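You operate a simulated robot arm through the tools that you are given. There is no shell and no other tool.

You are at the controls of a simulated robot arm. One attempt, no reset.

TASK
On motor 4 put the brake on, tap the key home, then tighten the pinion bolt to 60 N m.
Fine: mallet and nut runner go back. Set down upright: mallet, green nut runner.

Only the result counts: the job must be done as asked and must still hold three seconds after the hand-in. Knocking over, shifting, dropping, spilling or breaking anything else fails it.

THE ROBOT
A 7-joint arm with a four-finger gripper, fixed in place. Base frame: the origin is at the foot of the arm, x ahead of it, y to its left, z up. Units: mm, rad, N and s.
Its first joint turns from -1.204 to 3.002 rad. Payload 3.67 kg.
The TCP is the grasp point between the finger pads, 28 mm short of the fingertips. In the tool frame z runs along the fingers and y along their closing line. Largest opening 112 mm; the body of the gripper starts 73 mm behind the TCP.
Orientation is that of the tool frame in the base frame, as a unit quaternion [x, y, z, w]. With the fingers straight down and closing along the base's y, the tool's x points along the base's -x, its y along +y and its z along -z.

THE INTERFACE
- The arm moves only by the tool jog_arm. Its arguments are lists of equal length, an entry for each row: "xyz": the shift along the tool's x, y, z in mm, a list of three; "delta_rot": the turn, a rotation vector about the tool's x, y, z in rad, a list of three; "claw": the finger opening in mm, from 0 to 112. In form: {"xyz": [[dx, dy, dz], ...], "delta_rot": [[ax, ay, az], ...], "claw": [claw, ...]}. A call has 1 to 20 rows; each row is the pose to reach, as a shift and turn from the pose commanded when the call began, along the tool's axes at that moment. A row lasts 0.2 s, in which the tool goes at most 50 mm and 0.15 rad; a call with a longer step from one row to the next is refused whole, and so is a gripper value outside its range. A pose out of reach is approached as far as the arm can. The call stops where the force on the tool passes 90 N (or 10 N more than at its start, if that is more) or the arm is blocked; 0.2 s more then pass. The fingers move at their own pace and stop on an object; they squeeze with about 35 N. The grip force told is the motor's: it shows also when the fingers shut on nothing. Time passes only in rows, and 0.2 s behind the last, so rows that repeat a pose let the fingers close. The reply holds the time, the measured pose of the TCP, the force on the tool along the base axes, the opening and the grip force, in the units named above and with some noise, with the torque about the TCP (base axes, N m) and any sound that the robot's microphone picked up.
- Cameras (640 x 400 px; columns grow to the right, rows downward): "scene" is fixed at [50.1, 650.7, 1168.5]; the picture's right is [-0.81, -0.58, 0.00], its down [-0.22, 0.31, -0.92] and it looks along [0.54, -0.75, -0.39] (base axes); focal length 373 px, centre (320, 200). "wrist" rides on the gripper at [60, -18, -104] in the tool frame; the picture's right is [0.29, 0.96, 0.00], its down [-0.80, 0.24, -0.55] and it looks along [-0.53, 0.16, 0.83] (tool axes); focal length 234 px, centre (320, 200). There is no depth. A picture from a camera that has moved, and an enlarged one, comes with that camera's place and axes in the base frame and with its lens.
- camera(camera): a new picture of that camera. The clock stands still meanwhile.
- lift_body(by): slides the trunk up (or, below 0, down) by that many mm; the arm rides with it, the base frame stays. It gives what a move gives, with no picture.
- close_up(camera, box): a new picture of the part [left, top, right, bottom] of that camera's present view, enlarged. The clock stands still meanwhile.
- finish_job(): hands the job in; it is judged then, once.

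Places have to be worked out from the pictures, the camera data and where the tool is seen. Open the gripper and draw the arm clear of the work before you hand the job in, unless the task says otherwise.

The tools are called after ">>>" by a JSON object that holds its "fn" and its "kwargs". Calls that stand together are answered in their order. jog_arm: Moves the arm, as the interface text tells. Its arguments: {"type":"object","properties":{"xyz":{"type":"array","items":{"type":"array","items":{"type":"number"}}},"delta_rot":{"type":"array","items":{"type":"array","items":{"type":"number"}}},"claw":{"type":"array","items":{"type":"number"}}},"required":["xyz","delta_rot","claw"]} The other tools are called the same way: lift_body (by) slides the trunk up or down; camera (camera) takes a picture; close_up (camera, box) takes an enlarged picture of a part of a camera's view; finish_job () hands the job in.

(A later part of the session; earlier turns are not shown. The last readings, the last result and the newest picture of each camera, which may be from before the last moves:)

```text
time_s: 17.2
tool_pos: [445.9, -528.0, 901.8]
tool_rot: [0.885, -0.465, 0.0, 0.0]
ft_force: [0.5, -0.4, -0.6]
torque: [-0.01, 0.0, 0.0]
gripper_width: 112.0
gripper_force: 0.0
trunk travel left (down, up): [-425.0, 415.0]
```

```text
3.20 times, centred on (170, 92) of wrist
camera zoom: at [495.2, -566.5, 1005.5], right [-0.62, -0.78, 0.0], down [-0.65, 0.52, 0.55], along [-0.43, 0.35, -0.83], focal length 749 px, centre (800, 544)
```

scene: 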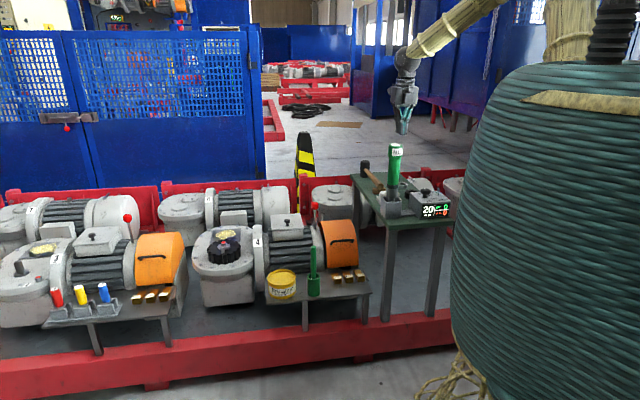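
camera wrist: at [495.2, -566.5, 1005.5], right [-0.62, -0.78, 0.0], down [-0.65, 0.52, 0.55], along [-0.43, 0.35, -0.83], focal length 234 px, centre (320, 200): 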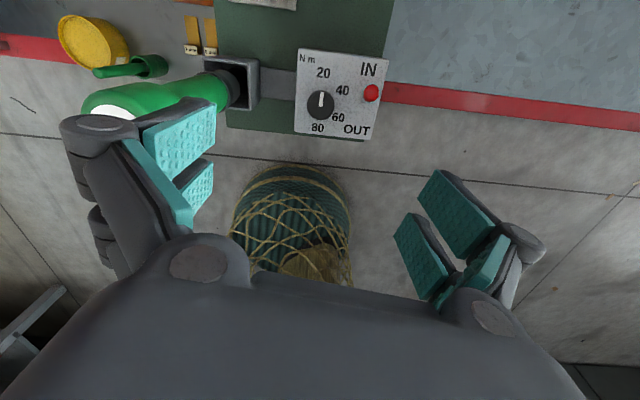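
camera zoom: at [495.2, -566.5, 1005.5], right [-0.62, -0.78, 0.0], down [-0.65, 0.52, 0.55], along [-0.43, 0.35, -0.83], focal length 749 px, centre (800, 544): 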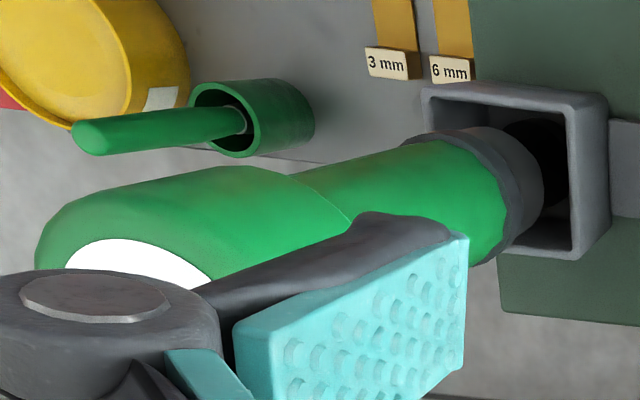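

The knob axis is at (445.5, -528), top z ≈ 701, right under the TCP; dial steps are 60°, so 20→60 is 120° clockwise. I descend around the cap and close.

>>> {"fn": "jog_arm", "kwargs": {"xyz": [[0, 0, 45], [0, 0, 90], [0, 0, 135], [0, 0, 170], [0, 0, 190], [0, 0, 190], [0, 0, 190], [0, 0, 190]], "delta_rot": [[0, 0, 0], [0, 0, 0], [0, 0, 0], [0, 0, 0], [0, 0, 0], [0, 0, 0], [0, 0, 0], [0, 0, 0]], "claw": [70, 60, 60, 60, 60, 20, 20, 20]}}

>>> {"fn": "camera", "kwargs": {"camera": "wrist"}}

>>> {"fn": "close_up", "kwargs": {"camera": "scene", "box": [380, 160, 460, 220]}}

```text
time_s: 19.0
tool_pos: [445.2, -528.8, 713.0]
tool_rot: [0.885, -0.465, 0.0, 0.0]
ft_force: [-8.6, -6.9, -9.2]
torque: [-0.74, -0.36, -0.01]
gripper_width: 30.9
gripper_force: 45.4
trunk travel left (down, up): [-425.0, 415.0]
```

```text
taken
camera wrist: at [495.1, -567.7, 817.1], right [-0.62, -0.78, 0.0], down [-0.65, 0.52, 0.56], along [-0.43, 0.35, -0.83], focal length 234 px, centre (320, 200)
```

wrist: 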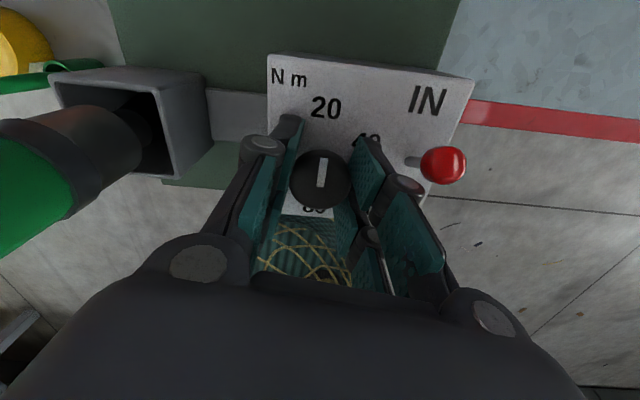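

```text
6.67 times, centred on (420, 190) of scene
camera zoom: at [50.1, 650.7, 1168.5], right [-0.81, -0.58, 0.0], down [-0.22, 0.31, -0.92], along [0.54, -0.75, -0.39], focal length 2487 px, centre (-347, 267)
```

zoom: 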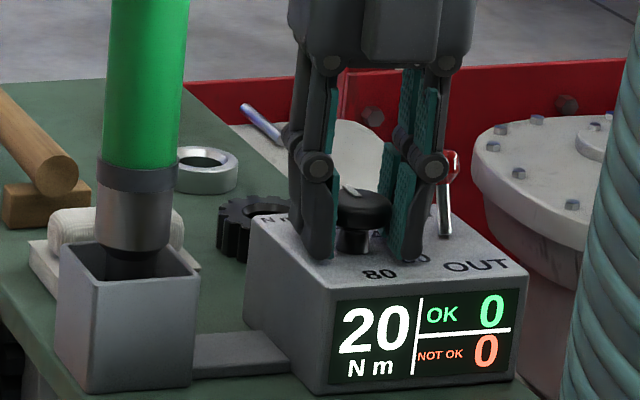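

The knob is held (30.9 mm). I turn it 120° clockwise in small steps.

>>> {"fn": "jog_arm", "kwargs": {"xyz": [[0, 0.7, -1], [0, 0.7, -1], [0, 0.7, -1], [0, 0.7, -1], [0, 0.7, -1], [0, 0.7, -1], [0, 0.7, -1], [0, 0.7, -1], [0, 0.7, -1], [0, 0.7, -1], [0, 0.7, -1], [0, 0.7, -1], [0, 0.7, -1], [0, 0.7, -1], [0, 0.7, -1], [0, 0.7, -1]], "delta_rot": [[0, 0, 0.14], [0, 0, 0.28], [0, 0, 0.42], [0, 0, 0.56], [0, 0, 0.7], [0, 0, 0.84], [0, 0, 0.98], [0, 0, 1.12], [0, 0, 1.26], [0, 0, 1.4], [0, 0, 1.54], [0, 0, 1.68], [0, 0, 1.82], [0, 0, 1.96], [0, 0, 2.094], [0, 0, 2.094]], "claw": [20, 20, 20, 20, 20, 20, 20, 20, 20, 20, 20, 20, 20, 20, 20, 20]}}

>>> {"fn": "close_up", "kwargs": {"camera": "scene", "box": [380, 160, 460, 220]}}

>>> {"fn": "camera", "kwargs": {"camera": "wrist"}}

```text
time_s: 22.4
tool_pos: [446.8, -528.2, 714.0]
tool_rot: [-0.04, 0.999, 0.001, 0.0]
ft_force: [4.2, 5.5, -22.0]
torque: [0.23, -0.19, -0.01]
gripper_width: 30.7
gripper_force: 45.3
trunk travel left (down, up): [-425.0, 415.0]
```

```text
6.67 times, centred on (420, 190) of scene
camera zoom: at [50.1, 650.7, 1168.5], right [-0.81, -0.58, 0.0], down [-0.22, 0.31, -0.92], along [0.54, -0.75, -0.39], focal length 2487 px, centre (-347, 267)
```

zoom: 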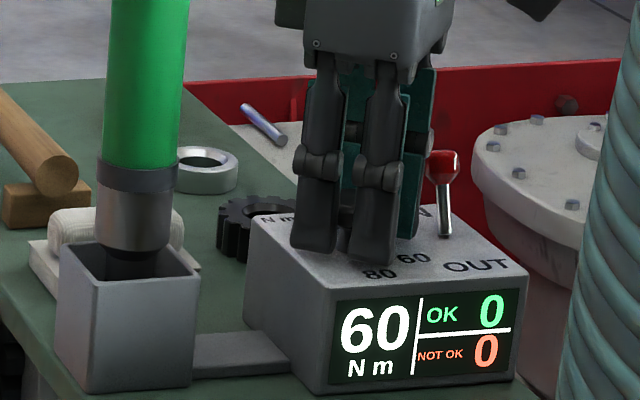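

```text
taken
camera wrist: at [387.6, -551.2, 817.3], right [-0.36, 0.93, 0.0], down [0.78, 0.3, 0.55], along [0.52, 0.2, -0.83], focal length 234 px, centre (320, 200)
```

wrist: 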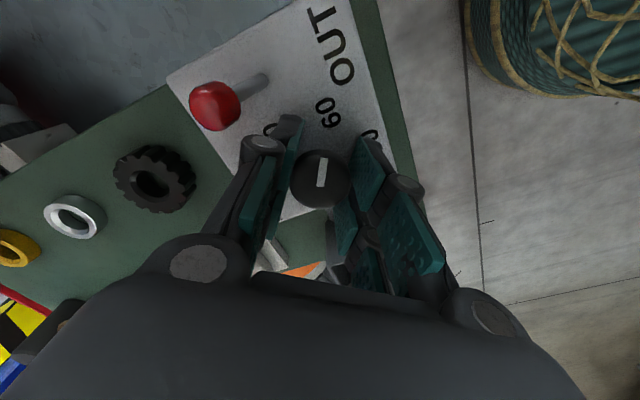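

The display now reads 60. I release and rise straight up.

>>> {"fn": "jog_arm", "kwargs": {"xyz": [[0, 0, 0], [0, 0, 0], [0, 0, -10], [0, 0, -50], [0, 0, -100], [0, 0, -150], [0, 0, -195]], "delta_rot": [[0, 0, 0], [0, 0, 0], [0, 0, 0], [0, 0, 0], [0, 0, 0], [0, 0, 0], [0, 0, 0]], "claw": [60, 60, 60, 60, 60, 60, 60]}}

>>> {"fn": "close_up", "kwargs": {"camera": "scene", "box": [380, 160, 460, 220]}}

>>> {"fn": "camera", "kwargs": {"camera": "wrist"}}

```text
time_s: 24.0
tool_pos: [445.3, -525.8, 910.0]
tool_rot: [-0.041, 0.999, 0.0, 0.0]
ft_force: [-0.6, 0.8, 1.0]
torque: [-0.04, 0.03, 0.01]
gripper_width: 60.0
gripper_force: 0.0
trunk travel left (down, up): [-425.0, 415.0]
```

```text
6.67 times, centred on (420, 190) of scene
camera zoom: at [50.1, 650.7, 1168.5], right [-0.81, -0.58, 0.0], down [-0.22, 0.31, -0.92], along [0.54, -0.75, -0.39], focal length 2487 px, centre (-347, 267)
```

zoom: 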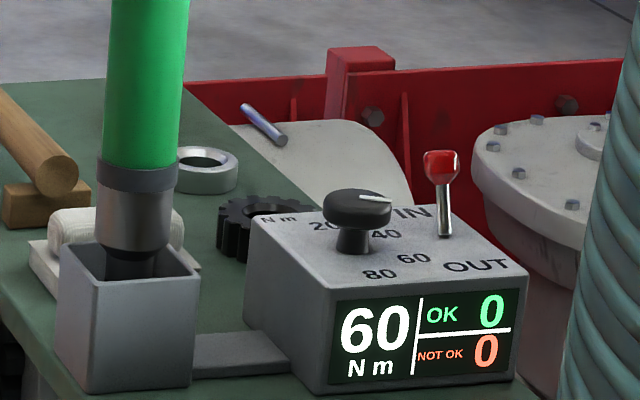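

```text
taken
camera wrist: at [386.7, -548.9, 1014.1], right [-0.37, 0.93, 0.0], down [0.78, 0.3, 0.55], along [0.52, 0.2, -0.83], focal length 234 px, centre (320, 200)
```

wrist: 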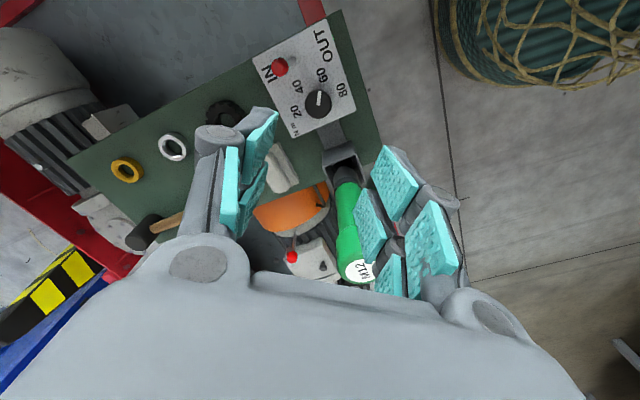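

Set to 60. Next is the mallet: I fly high to hover over its handle and turn the hand so the fingers will close across it.

>>> {"fn": "jog_arm", "kwargs": {"xyz": [[-20, -13, 0], [-40, -26, 0], [-59, -39, 0], [-78, -52, 0], [-98, -65, 0], [-118, -77, 0], [-138, -90, 0], [-157, -103, 0], [-177, -116, 0], [-197, -129, 0], [-216, -142, 0], [-236, -155, 10], [-256, -168, 20], [-275, -181, 30], [-295, -194, 45], [-295, -194, 60]], "delta_rot": [[0, 0, -0.142], [0, 0, -0.284], [0, 0, -0.426], [0, 0, -0.568], [0, 0, -0.71], [0, 0, -0.852], [0, 0, -0.994], [0, 0, -1.136], [0, 0, -1.278], [0, 0, -1.42], [0, 0, -1.562], [0, 0, -1.704], [0, 0, -1.846], [0, 0, -1.988], [0, 0, -2.13], [0, 0, -2.274]], "claw": [60, 60, 60, 60, 60, 60, 60, 60, 60, 60, 60, 60, 60, 80, 100, 112]}}

>>> {"fn": "camera", "kwargs": {"camera": "wrist"}}

>>> {"fn": "close_up", "kwargs": {"camera": "scene", "box": [330, 90, 470, 190]}}

```text
time_s: 27.4
tool_pos: [754.2, -697.5, 848.5]
tool_rot: [0.924, -0.383, 0.0, 0.0]
ft_force: [0.9, -0.4, -0.4]
torque: [0.02, 0.01, 0.0]
gripper_width: 112.1
gripper_force: 0.1
trunk travel left (down, up): [-425.0, 415.0]
```

```text
taken
camera wrist: at [810.0, -727.6, 952.3], right [-0.47, -0.88, 0.0], down [-0.73, 0.39, 0.55], along [-0.49, 0.26, -0.83], focal length 234 px, centre (320, 200)
```

wrist: 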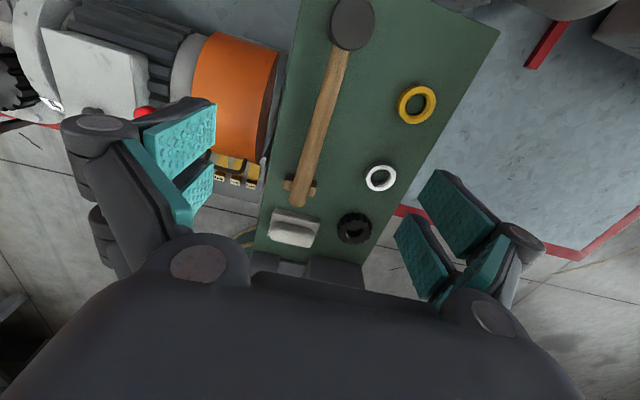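

```text
4.00 times, centred on (400, 140) of scene
camera zoom: at [50.1, 650.7, 1168.5], right [-0.81, -0.58, 0.0], down [-0.22, 0.31, -0.92], along [0.54, -0.75, -0.39], focal length 1492 px, centre (0, 440)
```

zoom: 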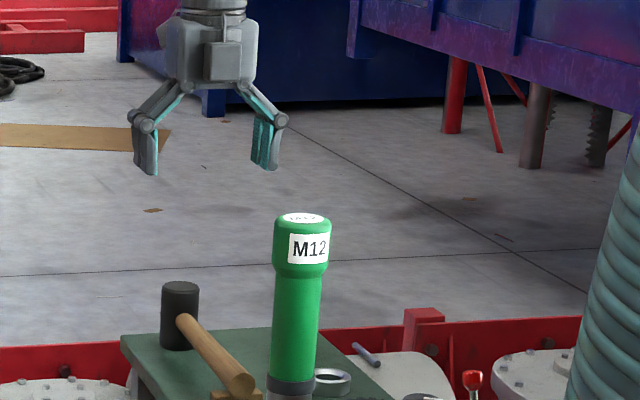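

>>> {"fn": "close_up", "kwargs": {"camera": "wrist", "box": [250, 0, 410, 100]}}

>>> {"fn": "close_up", "kwargs": {"camera": "wrist", "box": [250, 100, 410, 260]}}

```text
4.00 times, centred on (330, 50) of wrist
camera zoom: at [810.0, -727.6, 952.3], right [-0.47, -0.88, 0.0], down [-0.73, 0.39, 0.55], along [-0.49, 0.26, -0.83], focal length 937 px, centre (280, 800)
```

zoom: 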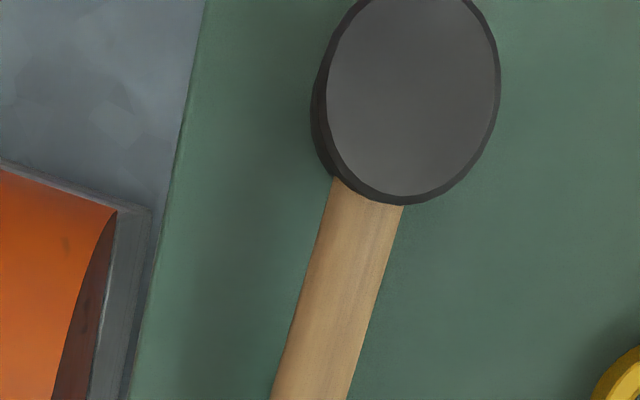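

```text
2.50 times, centred on (330, 180) of wrist
camera zoom: at [810.0, -727.6, 952.3], right [-0.47, -0.88, 0.0], down [-0.73, 0.39, 0.55], along [-0.49, 0.26, -0.83], focal length 585 px, centre (295, 250)
```

zoom: 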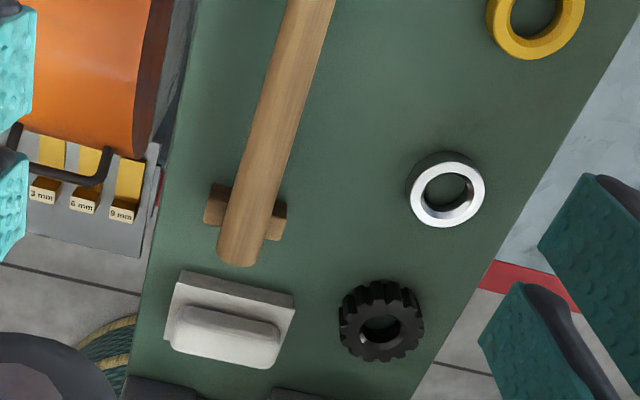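

Mallet: head top ≈ (808, -761, 684), handle runs toward (648, -602) at about z 649. I'll grip it 55 mm from the head centre, at (769, -723, 656).

>>> {"fn": "jog_arm", "kwargs": {"xyz": [[28.5, 7.6, 30], [28.5, 7.6, 75], [28.5, 7.6, 120], [28.5, 7.6, 150], [28.5, 7.6, 165], [28.5, 7.6, 165]], "delta_rot": [[0, 0, 0], [0, 0, 0], [0, 0, 0], [0, 0, 0], [0, 0, 0], [0, 0, 0]], "claw": [60, 60, 60, 60, 60, 60]}}

>>> {"fn": "camera", "kwargs": {"camera": "wrist"}}

>>> {"fn": "close_up", "kwargs": {"camera": "scene", "box": [340, 130, 440, 195]}}

```text
time_s: 28.8
tool_pos: [769.4, -722.7, 685.1]
tool_rot: [0.924, -0.384, 0.0, 0.0]
ft_force: [0.7, 0.2, -0.2]
torque: [0.0, -0.01, 0.02]
gripper_width: 60.0
gripper_force: 0.1
trunk travel left (down, up): [-425.0, 415.0]
```

```text
taken
camera wrist: at [824.8, -752.1, 788.4], right [-0.47, -0.88, 0.0], down [-0.73, 0.4, 0.55], along [-0.49, 0.26, -0.83], focal length 234 px, centre (320, 200)
```

wrist: 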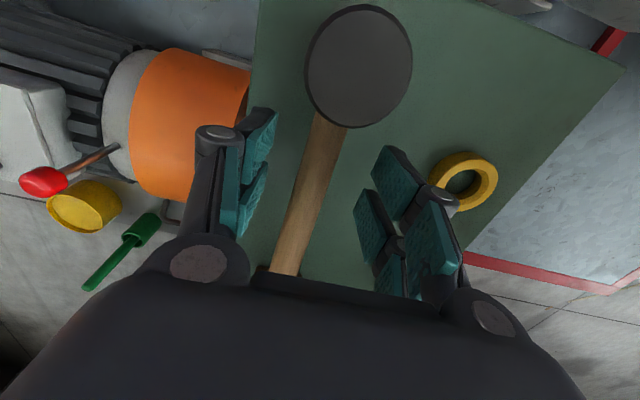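

```text
6.15 times, centred on (390, 162) of scene
camera zoom: at [50.1, 650.7, 1168.5], right [-0.81, -0.58, 0.0], down [-0.22, 0.31, -0.92], along [0.54, -0.75, -0.39], focal length 2296 px, centre (-111, 431)
```

zoom: 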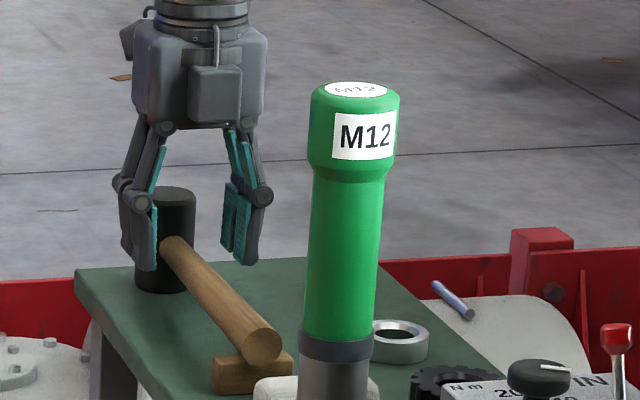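

Handle is between the fingers. I descend to z ≈ 655 and close.

>>> {"fn": "jog_arm", "kwargs": {"xyz": [[0, 0, 15], [0, 0, 29], [0, 0, 29], [0, 0, 29], [0, 0, 29], [0, 0, 29]], "delta_rot": [[0, 0, 0], [0, 0, 0], [0, 0, 0], [0, 0, 0], [0, 0, 0], [0, 0, 0]], "claw": [60, 60, 30, 10, 10, 10]}}

>>> {"fn": "camera", "kwargs": {"camera": "wrist"}}

>>> {"fn": "close_up", "kwargs": {"camera": "scene", "box": [340, 130, 440, 195]}}

```text
time_s: 30.2
tool_pos: [769.9, -721.7, 654.1]
tool_rot: [0.924, -0.383, -0.001, 0.001]
ft_force: [1.9, 1.6, 1.4]
torque: [-0.08, -0.1, 0.09]
gripper_width: 22.5
gripper_force: 34.9
trunk travel left (down, up): [-425.0, 415.0]
```

```text
taken
camera wrist: at [824.8, -753.0, 758.8], right [-0.47, -0.88, 0.0], down [-0.73, 0.39, 0.55], along [-0.49, 0.26, -0.83], focal length 234 px, centre (320, 200)
```

wrist: 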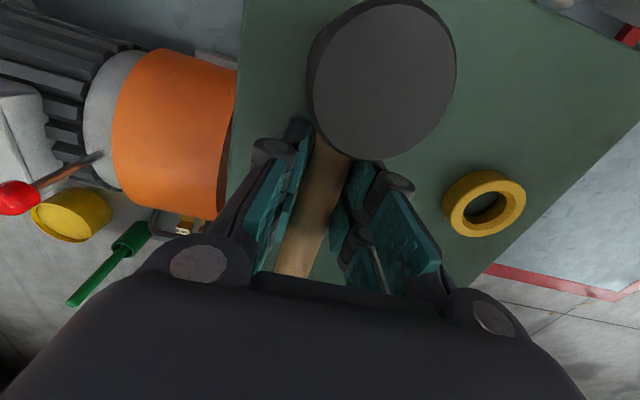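

```text
6.15 times, centred on (390, 162) of scene
camera zoom: at [50.1, 650.7, 1168.5], right [-0.81, -0.58, 0.0], down [-0.22, 0.31, -0.92], along [0.54, -0.75, -0.39], focal length 2296 px, centre (-111, 431)
```

zoom: 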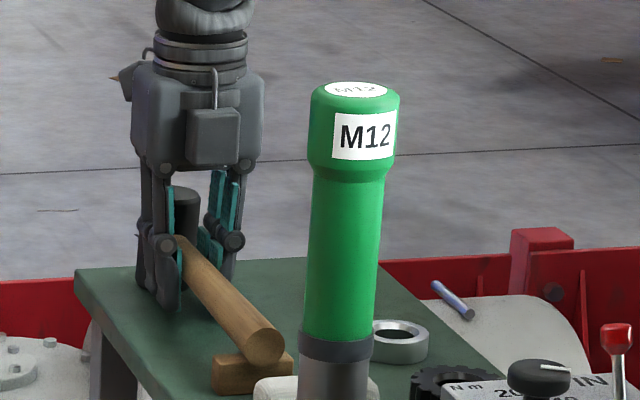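

Gripped at 22.5 mm, pose ≈ (769.7, -722.2, 654.5). I lift gently and check that the mallet doesn't sag.

>>> {"fn": "jog_arm", "kwargs": {"xyz": [[0, 0, -10], [0, 0, -25], [0, 0, -45], [0, 0, -70], [0, 0, -100], [0, 0, -100]], "delta_rot": [[0, 0, 0], [0, 0, 0], [0, 0, 0], [0, 0, 0], [0, 0, 0], [0, 0, 0]], "claw": [10, 10, 10, 10, 10, 10]}}

>>> {"fn": "camera", "kwargs": {"camera": "wrist"}}

>>> {"fn": "close_up", "kwargs": {"camera": "scene", "box": [340, 110, 440, 195]}}

```text
time_s: 31.6
tool_pos: [770.4, -724.0, 752.9]
tool_rot: [0.923, -0.384, -0.001, -0.001]
ft_force: [0.0, 0.2, -3.3]
torque: [0.07, 0.03, 0.0]
gripper_width: 22.5
gripper_force: 35.0
trunk travel left (down, up): [-425.0, 415.0]
```

```text
taken
camera wrist: at [824.7, -753.7, 857.5], right [-0.47, -0.88, 0.0], down [-0.73, 0.39, 0.56], along [-0.49, 0.26, -0.83], focal length 234 px, centre (320, 200)
```

wrist: 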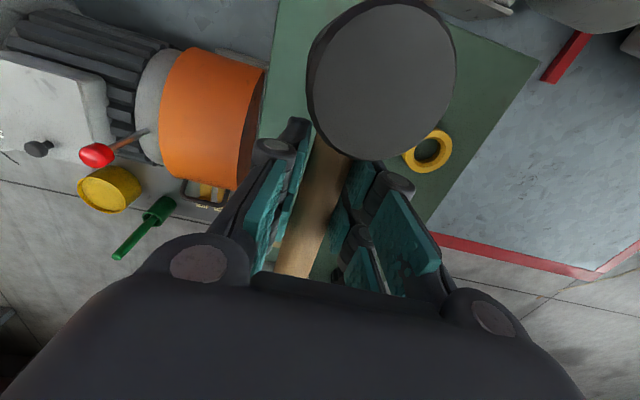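

```text
4.71 times, centred on (390, 152) of scene
camera zoom: at [50.1, 650.7, 1168.5], right [-0.81, -0.58, 0.0], down [-0.22, 0.31, -0.92], along [0.54, -0.75, -0.39], focal length 1755 px, centre (-9, 424)
```

zoom: 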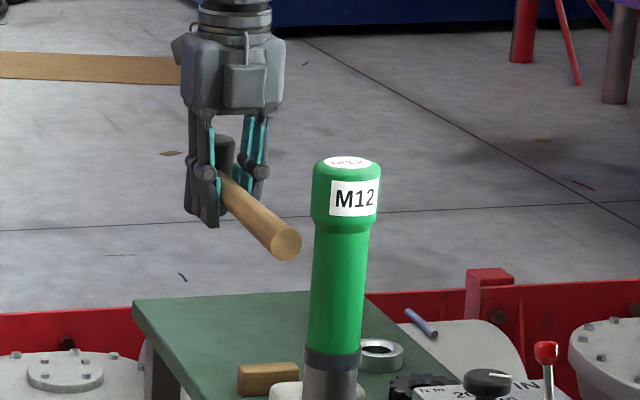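

The mallet weighs only about 3.4 N and holds level, but striking 56 mm off the grip could twist it. I put it back exactly where it was and will re-grip it on the head instead, so the blow is in line with the hand.

>>> {"fn": "jog_arm", "kwargs": {"xyz": [[0, 0, 35], [0, 0, 65], [0, 0, 85], [0, 0, 95], [0, 0, 100], [0, 0, 100], [0, 0, 100], [0, 0, 100], [0, 0, 80], [0, 0, 40], [0, 0, 0]], "delta_rot": [[0, 0, 0], [0, 0, 0], [0, 0, 0], [0, 0, 0], [0, 0, 0], [0, 0, 0], [0, 0, 0], [0, 0, 0], [0, 0, 0], [0, 0, 0], [0, 0, 0]], "claw": [10, 10, 10, 10, 10, 10, 60, 60, 60, 60, 80]}}

>>> {"fn": "camera", "kwargs": {"camera": "wrist"}}

>>> {"fn": "close_up", "kwargs": {"camera": "scene", "box": [340, 110, 440, 195]}}

```text
time_s: 34.0
tool_pos: [771.1, -722.0, 756.3]
tool_rot: [0.924, -0.383, 0.0, 0.0]
ft_force: [-0.5, 0.3, 0.9]
torque: [-0.04, -0.03, 0.01]
gripper_width: 79.9
gripper_force: 0.1
trunk travel left (down, up): [-425.0, 415.0]
```

```text
taken
camera wrist: at [825.8, -752.3, 859.3], right [-0.47, -0.88, 0.0], down [-0.73, 0.4, 0.55], along [-0.49, 0.26, -0.83], focal length 234 px, centre (320, 200)
```

wrist: 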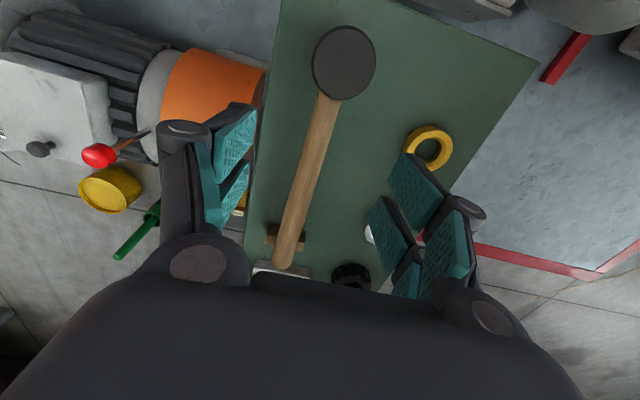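

```text
4.71 times, centred on (390, 152) of scene
camera zoom: at [50.1, 650.7, 1168.5], right [-0.81, -0.58, 0.0], down [-0.22, 0.31, -0.92], along [0.54, -0.75, -0.39], focal length 1755 px, centre (-9, 424)
```

zoom: 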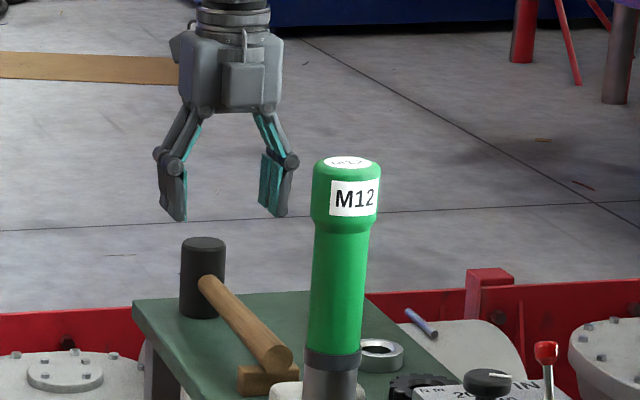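

Mallet back in place. Now I move 54 mm over the head at (809, -761) and descend around it.

>>> {"fn": "jog_arm", "kwargs": {"xyz": [[27, 0.5, 0], [54, 0.5, 0], [54, 0.5, 30], [54, 0.5, 65], [54, 0.5, 96], [54, 0.5, 96], [54, 0.5, 96], [54, 0.5, 96], [54, 0.5, 96]], "delta_rot": [[0, 0, 0], [0, 0, 0], [0, 0, 0], [0, 0, 0], [0, 0, 0], [0, 0, 0], [0, 0, 0], [0, 0, 0], [0, 0, 0]], "claw": [80, 80, 80, 80, 80, 80, 30, 30, 30]}}

>>> {"fn": "camera", "kwargs": {"camera": "wrist"}}

>>> {"fn": "close_up", "kwargs": {"camera": "scene", "box": [340, 130, 440, 195]}}

```text
time_s: 36.0
tool_pos: [806.5, -760.3, 660.8]
tool_rot: [0.924, -0.383, 0.0, 0.0]
ft_force: [3.2, 2.7, 3.9]
torque: [0.07, -0.05, 0.13]
gripper_width: 40.0
gripper_force: 34.7
trunk travel left (down, up): [-425.0, 415.0]
```

```text
taken
camera wrist: at [861.9, -790.1, 764.8], right [-0.47, -0.88, 0.0], down [-0.73, 0.39, 0.55], along [-0.49, 0.26, -0.83], focal length 234 px, centre (320, 200)
```

wrist: 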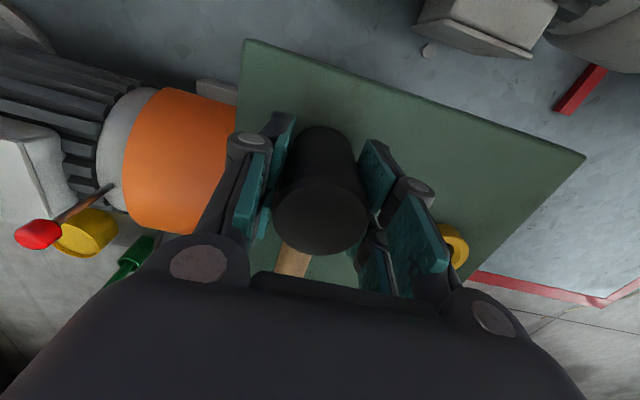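

```text
6.15 times, centred on (390, 162) of scene
camera zoom: at [50.1, 650.7, 1168.5], right [-0.81, -0.58, 0.0], down [-0.22, 0.31, -0.92], along [0.54, -0.75, -0.39], focal length 2296 px, centre (-111, 431)
```

zoom: 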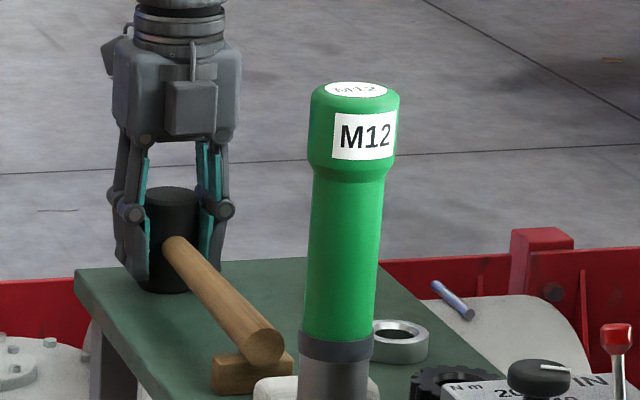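

Head gripped squarely (40 mm). I lift, then carry the mallet high over to the pinion.

>>> {"fn": "jog_arm", "kwargs": {"xyz": [[0, 0, -10], [0, 0, -30], [0, 0, -60], [0, 0, -100], [0, 0, -145]], "delta_rot": [[0, 0, 0], [0, 0, 0], [0, 0, 0], [0, 0, 0], [0, 0, 0]], "claw": [30, 30, 30, 30, 30]}}

>>> {"fn": "camera", "kwargs": {"camera": "wrist"}}

>>> {"fn": "close_up", "kwargs": {"camera": "scene", "box": [340, 90, 440, 155]}}

```text
time_s: 37.2
tool_pos: [806.8, -759.7, 809.1]
tool_rot: [0.924, -0.383, 0.001, 0.0]
ft_force: [-0.1, 1.3, -4.1]
torque: [-0.12, -0.13, 0.03]
gripper_width: 39.7
gripper_force: 34.9
trunk travel left (down, up): [-425.0, 415.0]
```

```text
taken
camera wrist: at [861.6, -788.7, 911.8], right [-0.47, -0.88, 0.0], down [-0.73, 0.4, 0.55], along [-0.49, 0.26, -0.83], focal length 234 px, centre (320, 200)
```

wrist: 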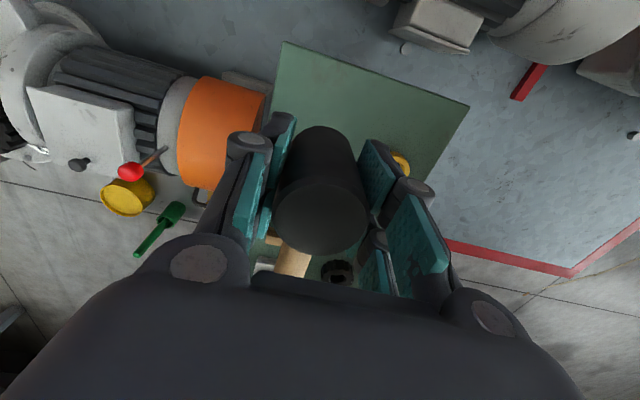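

```text
6.15 times, centred on (390, 122) of scene
camera zoom: at [50.1, 650.7, 1168.5], right [-0.81, -0.58, 0.0], down [-0.22, 0.31, -0.92], along [0.54, -0.75, -0.39], focal length 2296 px, centre (-111, 677)
```

zoom: 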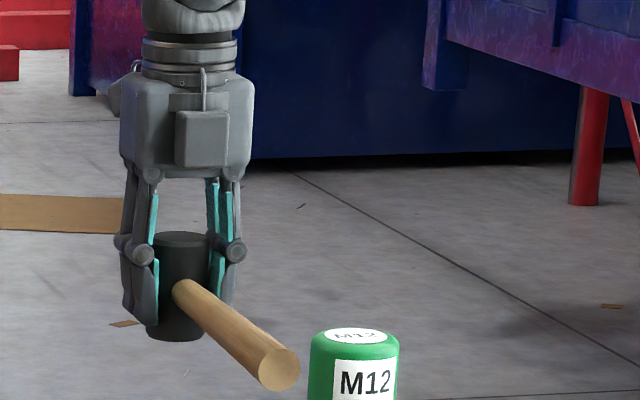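

>>> {"fn": "jog_arm", "kwargs": {"xyz": [[-10, -20, 0], [-30, -61, 0], [-50, -102, 0], [-71, -143, 0], [-91, -184, 0], [-112, -226, 0], [-132, -267, 0], [-152, -308, 0], [-173, -349, 0], [-193, -390, 0], [-213, -431, 0], [-233, -472, 0], [-254, -513, 0], [-274, -554, 0], [-292, -591, 20], [-304, -616, 50], [-304, -616, 90], [-304, -616, 110]], "delta_rot": [[0, 0, 0], [0, 0, 0], [0, 0, 0], [0, 0, 0], [0, 0, 0], [0, 0, 0], [0, 0, 0], [0, 0, 0], [0, 0, 0], [0, 0, 0], [0, 0, 0], [0, 0, 0], [0, 0, 0], [0, 0, 0], [0, 0, 0], [0, 0, 0], [0, 0, 0], [0, 0, 0]], "claw": [30, 30, 30, 30, 30, 30, 30, 30, 30, 30, 30, 30, 30, 30, 30, 30, 30, 30]}}

>>> {"fn": "camera", "kwargs": {"camera": "wrist"}}

>>> {"fn": "close_up", "kwargs": {"camera": "scene", "box": [150, 150, 310, 270]}}

```text
time_s: 41.0
tool_pos: [1029.0, -109.1, 694.8]
tool_rot: [0.924, -0.383, 0.0, 0.0]
ft_force: [0.2, 0.1, -4.9]
torque: [-0.13, -0.12, 0.03]
gripper_width: 40.1
gripper_force: 34.9
trunk travel left (down, up): [-425.0, 415.0]
```

```text
taken
camera wrist: at [1083.6, -139.0, 798.2], right [-0.47, -0.88, 0.0], down [-0.73, 0.39, 0.55], along [-0.49, 0.26, -0.83], focal length 234 px, centre (320, 200)
```

wrist: 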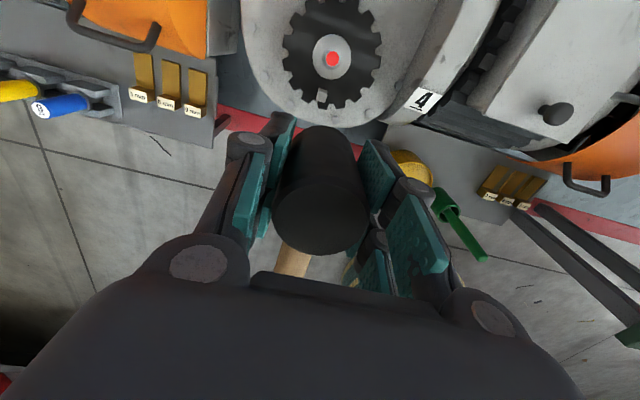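

```text
3.33 times, centred on (230, 210) of scene
camera zoom: at [50.1, 650.7, 1168.5], right [-0.81, -0.58, 0.0], down [-0.22, 0.31, -0.92], along [0.54, -0.75, -0.39], focal length 1243 px, centre (620, 167)
```

zoom: 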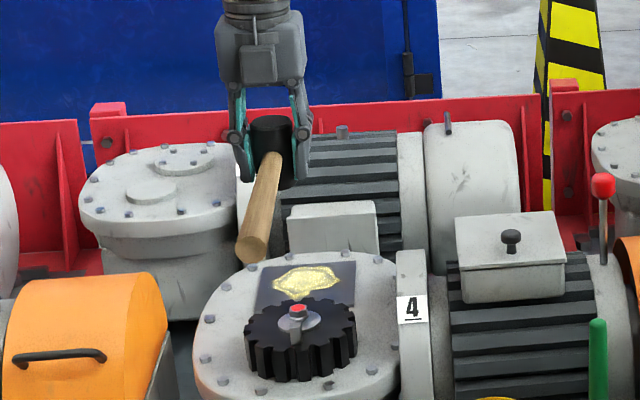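

>>> {"fn": "close_up", "kwargs": {"camera": "wrist", "box": [270, 0, 400, 120]}}

```text
3.33 times, centred on (335, 60) of wrist
camera zoom: at [1083.6, -139.0, 798.2], right [-0.47, -0.88, 0.0], down [-0.73, 0.39, 0.55], along [-0.49, 0.26, -0.83], focal length 781 px, centre (270, 667)
```

zoom: 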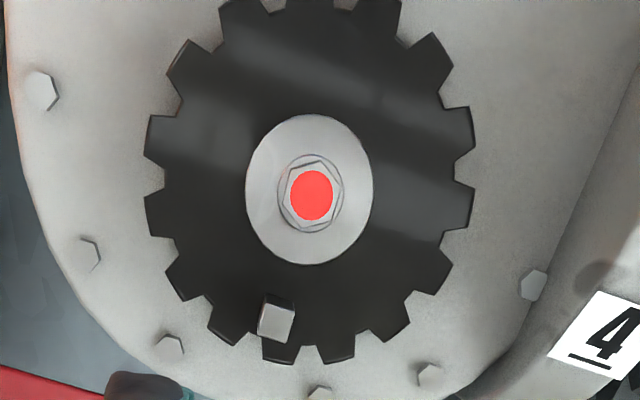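

Key top at (1034, -115, 486), bolt at (1064, -145, 484); the mallet axis sits over the key and clear of the washer. I lower to about 40 mm above the key and check.

>>> {"fn": "jog_arm", "kwargs": {"xyz": [[0, 0, 40], [0, 0, 80], [0, 0, 110], [0, 0, 123], [0, 0, 123]], "delta_rot": [[0, 0, 0], [0, 0, 0], [0, 0, 0], [0, 0, 0], [0, 0, 0]], "claw": [30, 30, 30, 30, 30]}}

>>> {"fn": "close_up", "kwargs": {"camera": "scene", "box": [190, 200, 270, 260]}}

>>> {"fn": "camera", "kwargs": {"camera": "wrist"}}

```text
time_s: 42.2
tool_pos: [1030.7, -109.8, 573.8]
tool_rot: [0.923, -0.384, 0.0, 0.001]
ft_force: [1.0, 0.1, -3.5]
torque: [-0.14, -0.11, 0.01]
gripper_width: 39.9
gripper_force: 34.6
trunk travel left (down, up): [-425.0, 415.0]
```

```text
6.67 times, centred on (230, 230) of scene
camera zoom: at [50.1, 650.7, 1168.5], right [-0.81, -0.58, 0.0], down [-0.22, 0.31, -0.92], along [0.54, -0.75, -0.39], focal length 2487 px, centre (920, 0)
```

zoom: 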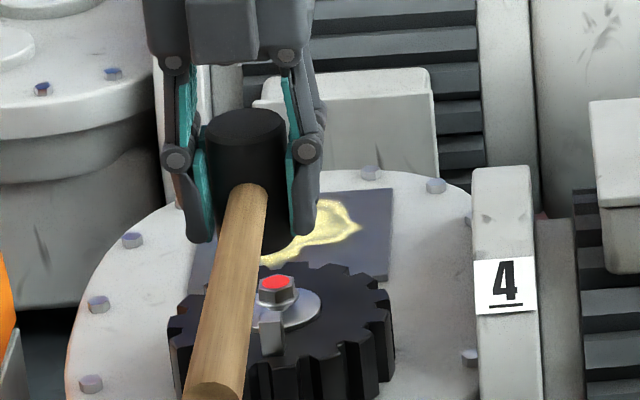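

```text
taken
camera wrist: at [1084.7, -139.1, 677.0], right [-0.47, -0.88, 0.0], down [-0.73, 0.39, 0.55], along [-0.49, 0.26, -0.83], focal length 234 px, centre (320, 200)
```

wrist: 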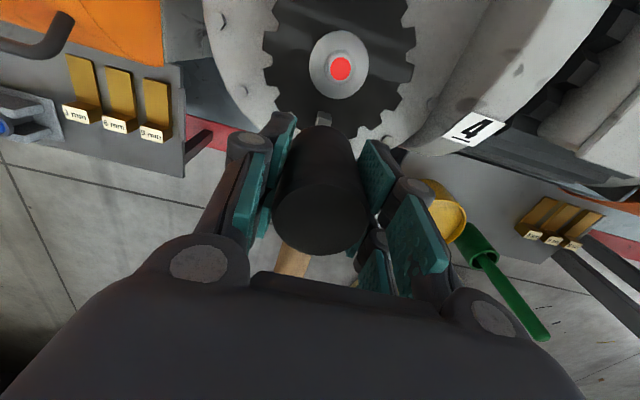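

Everything lines up; I strike: one quick downward row through the key top, then back up.

>>> {"fn": "jog_arm", "kwargs": {"xyz": [[0, 0, 5], [0, 0, 52], [0, 0, 20], [0, 0, -10]], "delta_rot": [[0, 0, 0], [0, 0, 0], [0, 0, 0], [0, 0, 0]], "claw": [30, 30, 30, 30]}}

>>> {"fn": "camera", "kwargs": {"camera": "wrist"}}

>>> {"fn": "close_up", "kwargs": {"camera": "scene", "box": [190, 200, 270, 260]}}

```text
time_s: 43.2
tool_pos: [1028.0, -111.2, 582.2]
tool_rot: [0.924, -0.384, 0.0, -0.001]
ft_force: [0.0, 1.4, -4.5]
torque: [-0.08, -0.14, 0.02]
gripper_width: 40.2
gripper_force: 35.5
trunk travel left (down, up): [-425.0, 415.0]
```

```text
taken
camera wrist: at [1083.2, -141.1, 685.7], right [-0.47, -0.88, 0.0], down [-0.73, 0.39, 0.55], along [-0.49, 0.26, -0.83], focal length 234 px, centre (320, 200)
```

wrist: 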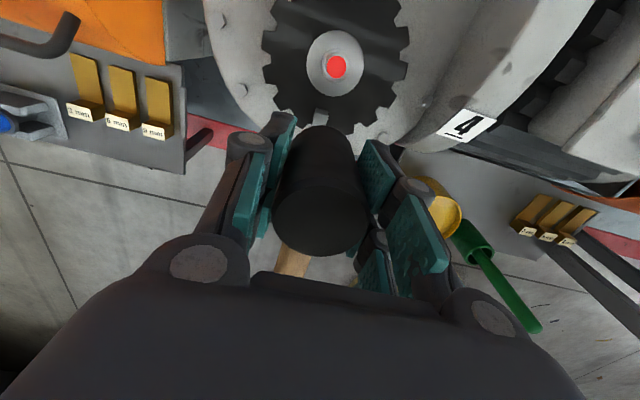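

```text
6.67 times, centred on (230, 230) of scene
camera zoom: at [50.1, 650.7, 1168.5], right [-0.81, -0.58, 0.0], down [-0.22, 0.31, -0.92], along [0.54, -0.75, -0.39], focal length 2487 px, centre (920, 0)
```

zoom: 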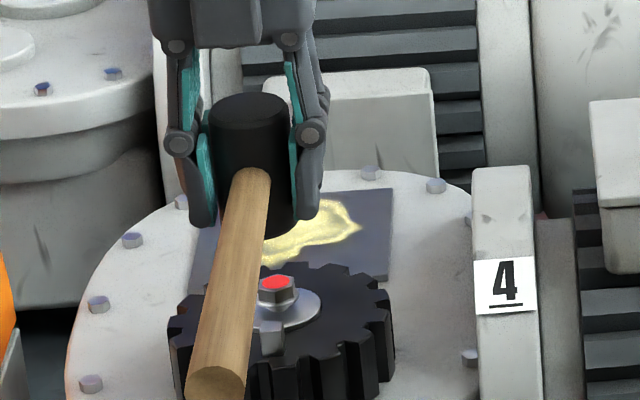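

>>> {"fn": "close_up", "kwargs": {"camera": "scene", "box": [205, 230, 245, 260]}}

>>> {"fn": "close_up", "kwargs": {"camera": "wrist", "box": [270, 30, 400, 130]}}

```text
13.33 times, centred on (225, 245) of scene
camera zoom: at [50.1, 650.7, 1168.5], right [-0.81, -0.58, 0.0], down [-0.22, 0.31, -0.92], along [0.54, -0.75, -0.39], focal length 4974 px, centre (1587, -400)
```

zoom: 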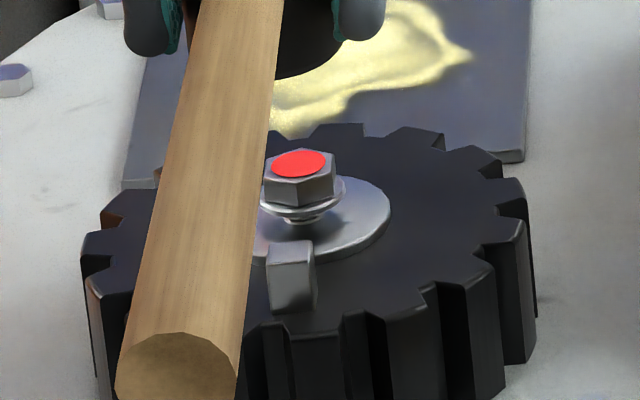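

```text
4.00 times, centred on (335, 80) of wrist
camera zoom: at [1083.2, -141.1, 685.7], right [-0.47, -0.88, 0.0], down [-0.73, 0.39, 0.55], along [-0.49, 0.26, -0.83], focal length 937 px, centre (260, 680)
```

zoom: 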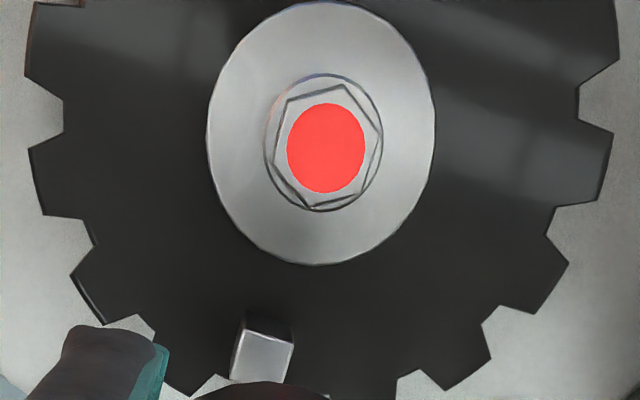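

The key seems to have moved only a little; the arm probably turned back before reaching full depth. I strike again, a bit deeper with a short follow-through.

>>> {"fn": "jog_arm", "kwargs": {"xyz": [[0, 0, 12], [0, 0, 61], [0, 0, 64], [0, 0, 30], [0, 0, 0]], "delta_rot": [[0, 0, 0], [0, 0, 0], [0, 0, 0], [0, 0, 0], [0, 0, 0]], "claw": [30, 30, 30, 30, 30]}}

>>> {"fn": "camera", "kwargs": {"camera": "wrist"}}

>>> {"fn": "close_up", "kwargs": {"camera": "scene", "box": [205, 230, 245, 260]}}

```text
time_s: 44.4
tool_pos: [1028.0, -110.8, 582.6]
tool_rot: [0.924, -0.383, 0.0, 0.0]
ft_force: [-0.6, 0.4, -4.0]
torque: [-0.07, -0.13, 0.02]
gripper_width: 39.9
gripper_force: 35.2
trunk travel left (down, up): [-425.0, 415.0]
```

```text
taken
camera wrist: at [1083.3, -140.8, 686.6], right [-0.47, -0.88, 0.0], down [-0.73, 0.39, 0.55], along [-0.49, 0.26, -0.83], focal length 234 px, centre (320, 200)
```

wrist: 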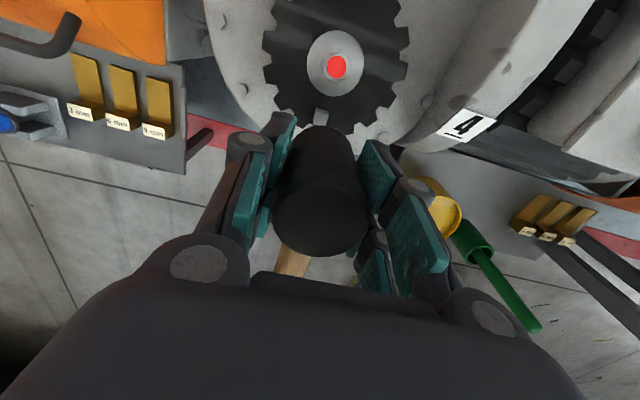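

```text
13.33 times, centred on (225, 245) of scene
camera zoom: at [50.1, 650.7, 1168.5], right [-0.81, -0.58, 0.0], down [-0.22, 0.31, -0.92], along [0.54, -0.75, -0.39], focal length 4974 px, centre (1587, -400)
```

zoom: 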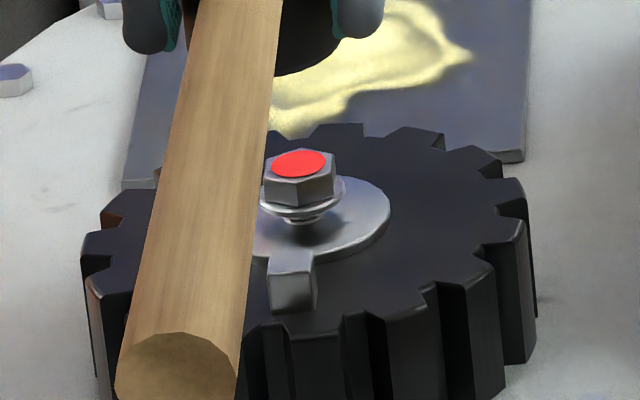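

Each tap works: the key is now about 11 mm proud. I tap again, following it down.

>>> {"fn": "jog_arm", "kwargs": {"xyz": [[0, 0, 20], [0, 0, 69], [0, 0, 72], [0, 0, 35], [0, 0, 0]], "delta_rot": [[0, 0, 0], [0, 0, 0], [0, 0, 0], [0, 0, 0], [0, 0, 0]], "claw": [30, 30, 30, 30, 30]}}

>>> {"fn": "close_up", "kwargs": {"camera": "scene", "box": [205, 230, 245, 260]}}

>>> {"fn": "close_up", "kwargs": {"camera": "wrist", "box": [240, 30, 400, 270]}}

```text
time_s: 45.6
tool_pos: [1027.3, -109.5, 581.3]
tool_rot: [0.924, -0.383, 0.0, -0.001]
ft_force: [-0.3, -0.4, -4.6]
torque: [-0.08, -0.17, 0.0]
gripper_width: 40.0
gripper_force: 34.4
trunk travel left (down, up): [-425.0, 415.0]
```

```text
13.33 times, centred on (225, 245) of scene
camera zoom: at [50.1, 650.7, 1168.5], right [-0.81, -0.58, 0.0], down [-0.22, 0.31, -0.92], along [0.54, -0.75, -0.39], focal length 4974 px, centre (1587, -400)
```

zoom: 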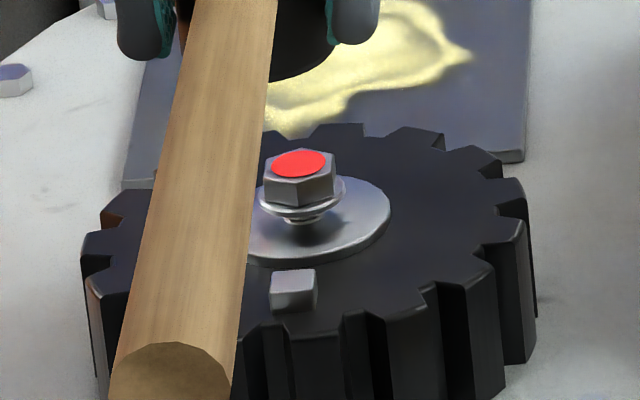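

```text
1.67 times, centred on (320, 150) of wrist
camera zoom: at [1083.4, -138.9, 685.4], right [-0.47, -0.88, 0.0], down [-0.73, 0.39, 0.55], along [-0.49, 0.26, -0.83], focal length 390 px, centre (320, 283)
```

zoom: 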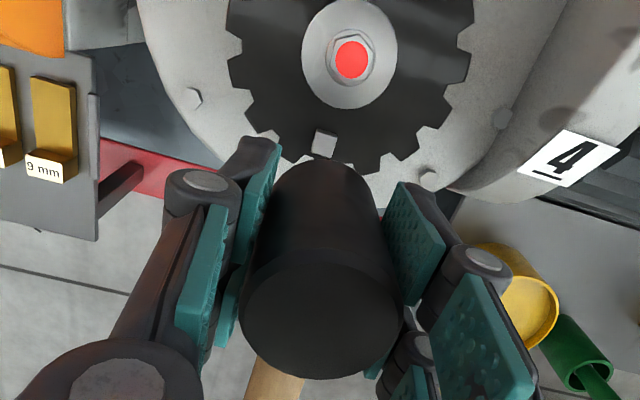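

About 6 mm still proud. Tap again.

>>> {"fn": "jog_arm", "kwargs": {"xyz": [[0, 0, 25], [0, 0, 74], [0, 0, 77], [0, 0, 40], [0, 0, 0]], "delta_rot": [[0, 0, 0], [0, 0, 0], [0, 0, 0], [0, 0, 0], [0, 0, 0]], "claw": [30, 30, 30, 30, 30]}}

>>> {"fn": "close_up", "kwargs": {"camera": "scene", "box": [205, 230, 245, 260]}}

>>> {"fn": "close_up", "kwargs": {"camera": "wrist", "box": [240, 30, 400, 270]}}

```text
time_s: 46.8
tool_pos: [1027.2, -110.9, 580.9]
tool_rot: [0.924, -0.383, 0.0, 0.001]
ft_force: [-1.3, -0.6, -4.8]
torque: [-0.1, -0.15, 0.0]
gripper_width: 39.9
gripper_force: 35.5
trunk travel left (down, up): [-425.0, 415.0]
```

```text
13.33 times, centred on (225, 245) of scene
camera zoom: at [50.1, 650.7, 1168.5], right [-0.81, -0.58, 0.0], down [-0.22, 0.31, -0.92], along [0.54, -0.75, -0.39], focal length 4974 px, centre (1587, -400)
```

zoom: 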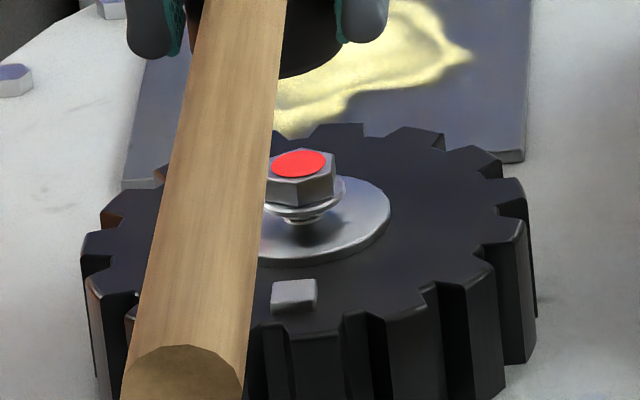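

```text
1.67 times, centred on (320, 150) of wrist
camera zoom: at [1082.6, -141.4, 685.1], right [-0.47, -0.88, 0.0], down [-0.73, 0.39, 0.55], along [-0.49, 0.26, -0.83], focal length 390 px, centre (320, 283)
```

zoom: 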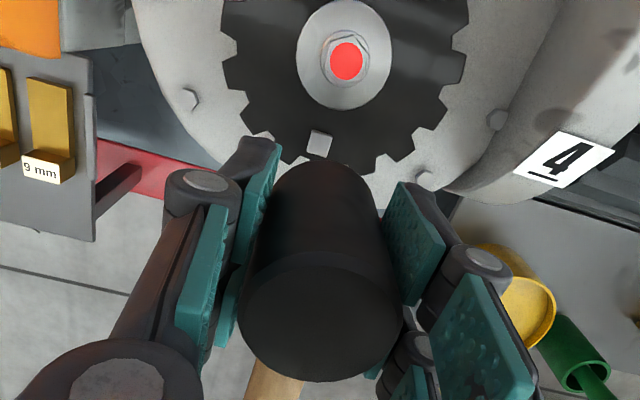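

Only about 2–3 mm proud now. One more tap, slightly deeper.

>>> {"fn": "jog_arm", "kwargs": {"xyz": [[0, 0, 29], [0, 0, 78], [0, 0, 80], [0, 0, 40], [0, 0, 0]], "delta_rot": [[0, 0, 0], [0, 0, 0], [0, 0, 0], [0, 0, 0], [0, 0, 0]], "claw": [30, 30, 30, 30, 30]}}

>>> {"fn": "close_up", "kwargs": {"camera": "scene", "box": [205, 230, 245, 260]}}

>>> {"fn": "close_up", "kwargs": {"camera": "wrist", "box": [240, 30, 400, 270]}}

```text
time_s: 48.0
tool_pos: [1029.6, -111.8, 579.3]
tool_rot: [0.923, -0.384, -0.001, 0.0]
ft_force: [0.2, 0.0, -4.6]
torque: [-0.11, -0.15, 0.02]
gripper_width: 39.9
gripper_force: 35.1
trunk travel left (down, up): [-425.0, 415.0]
```

```text
13.33 times, centred on (225, 245) of scene
camera zoom: at [50.1, 650.7, 1168.5], right [-0.81, -0.58, 0.0], down [-0.22, 0.31, -0.92], along [0.54, -0.75, -0.39], focal length 4974 px, centre (1587, -400)
```

zoom: 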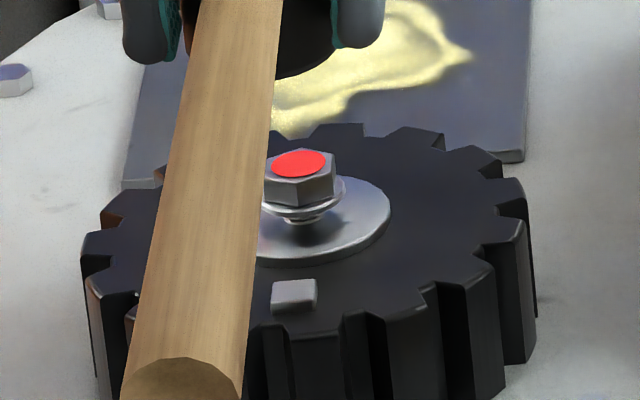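

```text
1.67 times, centred on (320, 150) of wrist
camera zoom: at [1084.2, -141.0, 683.2], right [-0.47, -0.88, 0.0], down [-0.73, 0.39, 0.56], along [-0.49, 0.26, -0.83], focal length 390 px, centre (320, 283)
```

zoom: 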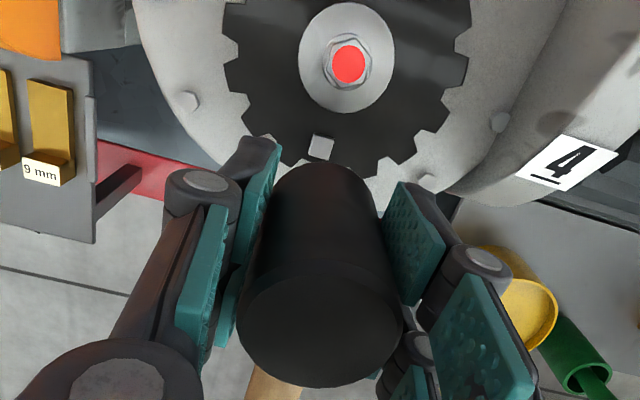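

No change from the last tap — either it is home or the blow fell short. I strike once more, deeper, to find out.

>>> {"fn": "jog_arm", "kwargs": {"xyz": [[0, 0, 35], [0, 0, 84], [0, 0, 86], [0, 0, 40], [0, 0, 0]], "delta_rot": [[0, 0, 0], [0, 0, 0], [0, 0, 0], [0, 0, 0], [0, 0, 0]], "claw": [30, 30, 30, 30, 30]}}

>>> {"fn": "close_up", "kwargs": {"camera": "scene", "box": [205, 230, 245, 260]}}

>>> {"fn": "close_up", "kwargs": {"camera": "wrist", "box": [240, 30, 400, 270]}}

```text
time_s: 49.2
tool_pos: [1029.1, -110.4, 580.1]
tool_rot: [0.924, -0.383, -0.001, 0.0]
ft_force: [-0.7, -0.8, -3.8]
torque: [-0.11, -0.11, 0.02]
gripper_width: 39.9
gripper_force: 35.1
trunk travel left (down, up): [-425.0, 415.0]
```

```text
13.33 times, centred on (225, 245) of scene
camera zoom: at [50.1, 650.7, 1168.5], right [-0.81, -0.58, 0.0], down [-0.22, 0.31, -0.92], along [0.54, -0.75, -0.39], focal length 4974 px, centre (1587, -400)
```

zoom: 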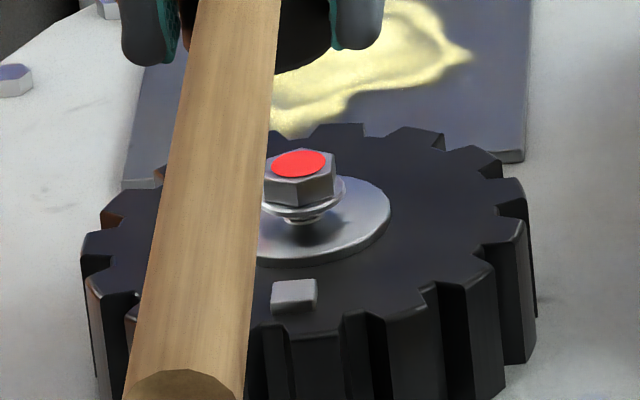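

```text
1.67 times, centred on (320, 150) of wrist
camera zoom: at [1083.6, -140.0, 683.3], right [-0.47, -0.88, 0.0], down [-0.73, 0.39, 0.56], along [-0.49, 0.26, -0.83], focal length 390 px, centre (320, 283)
```

zoom: 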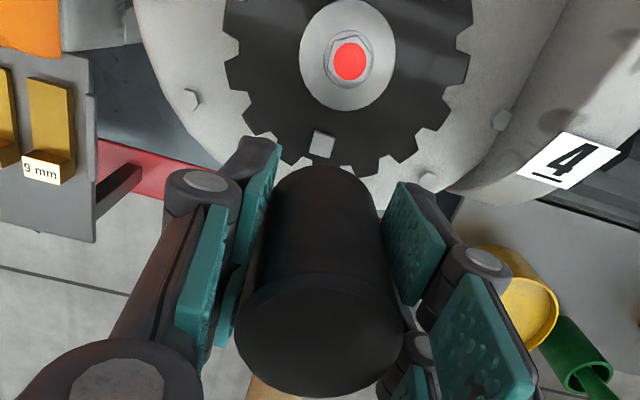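

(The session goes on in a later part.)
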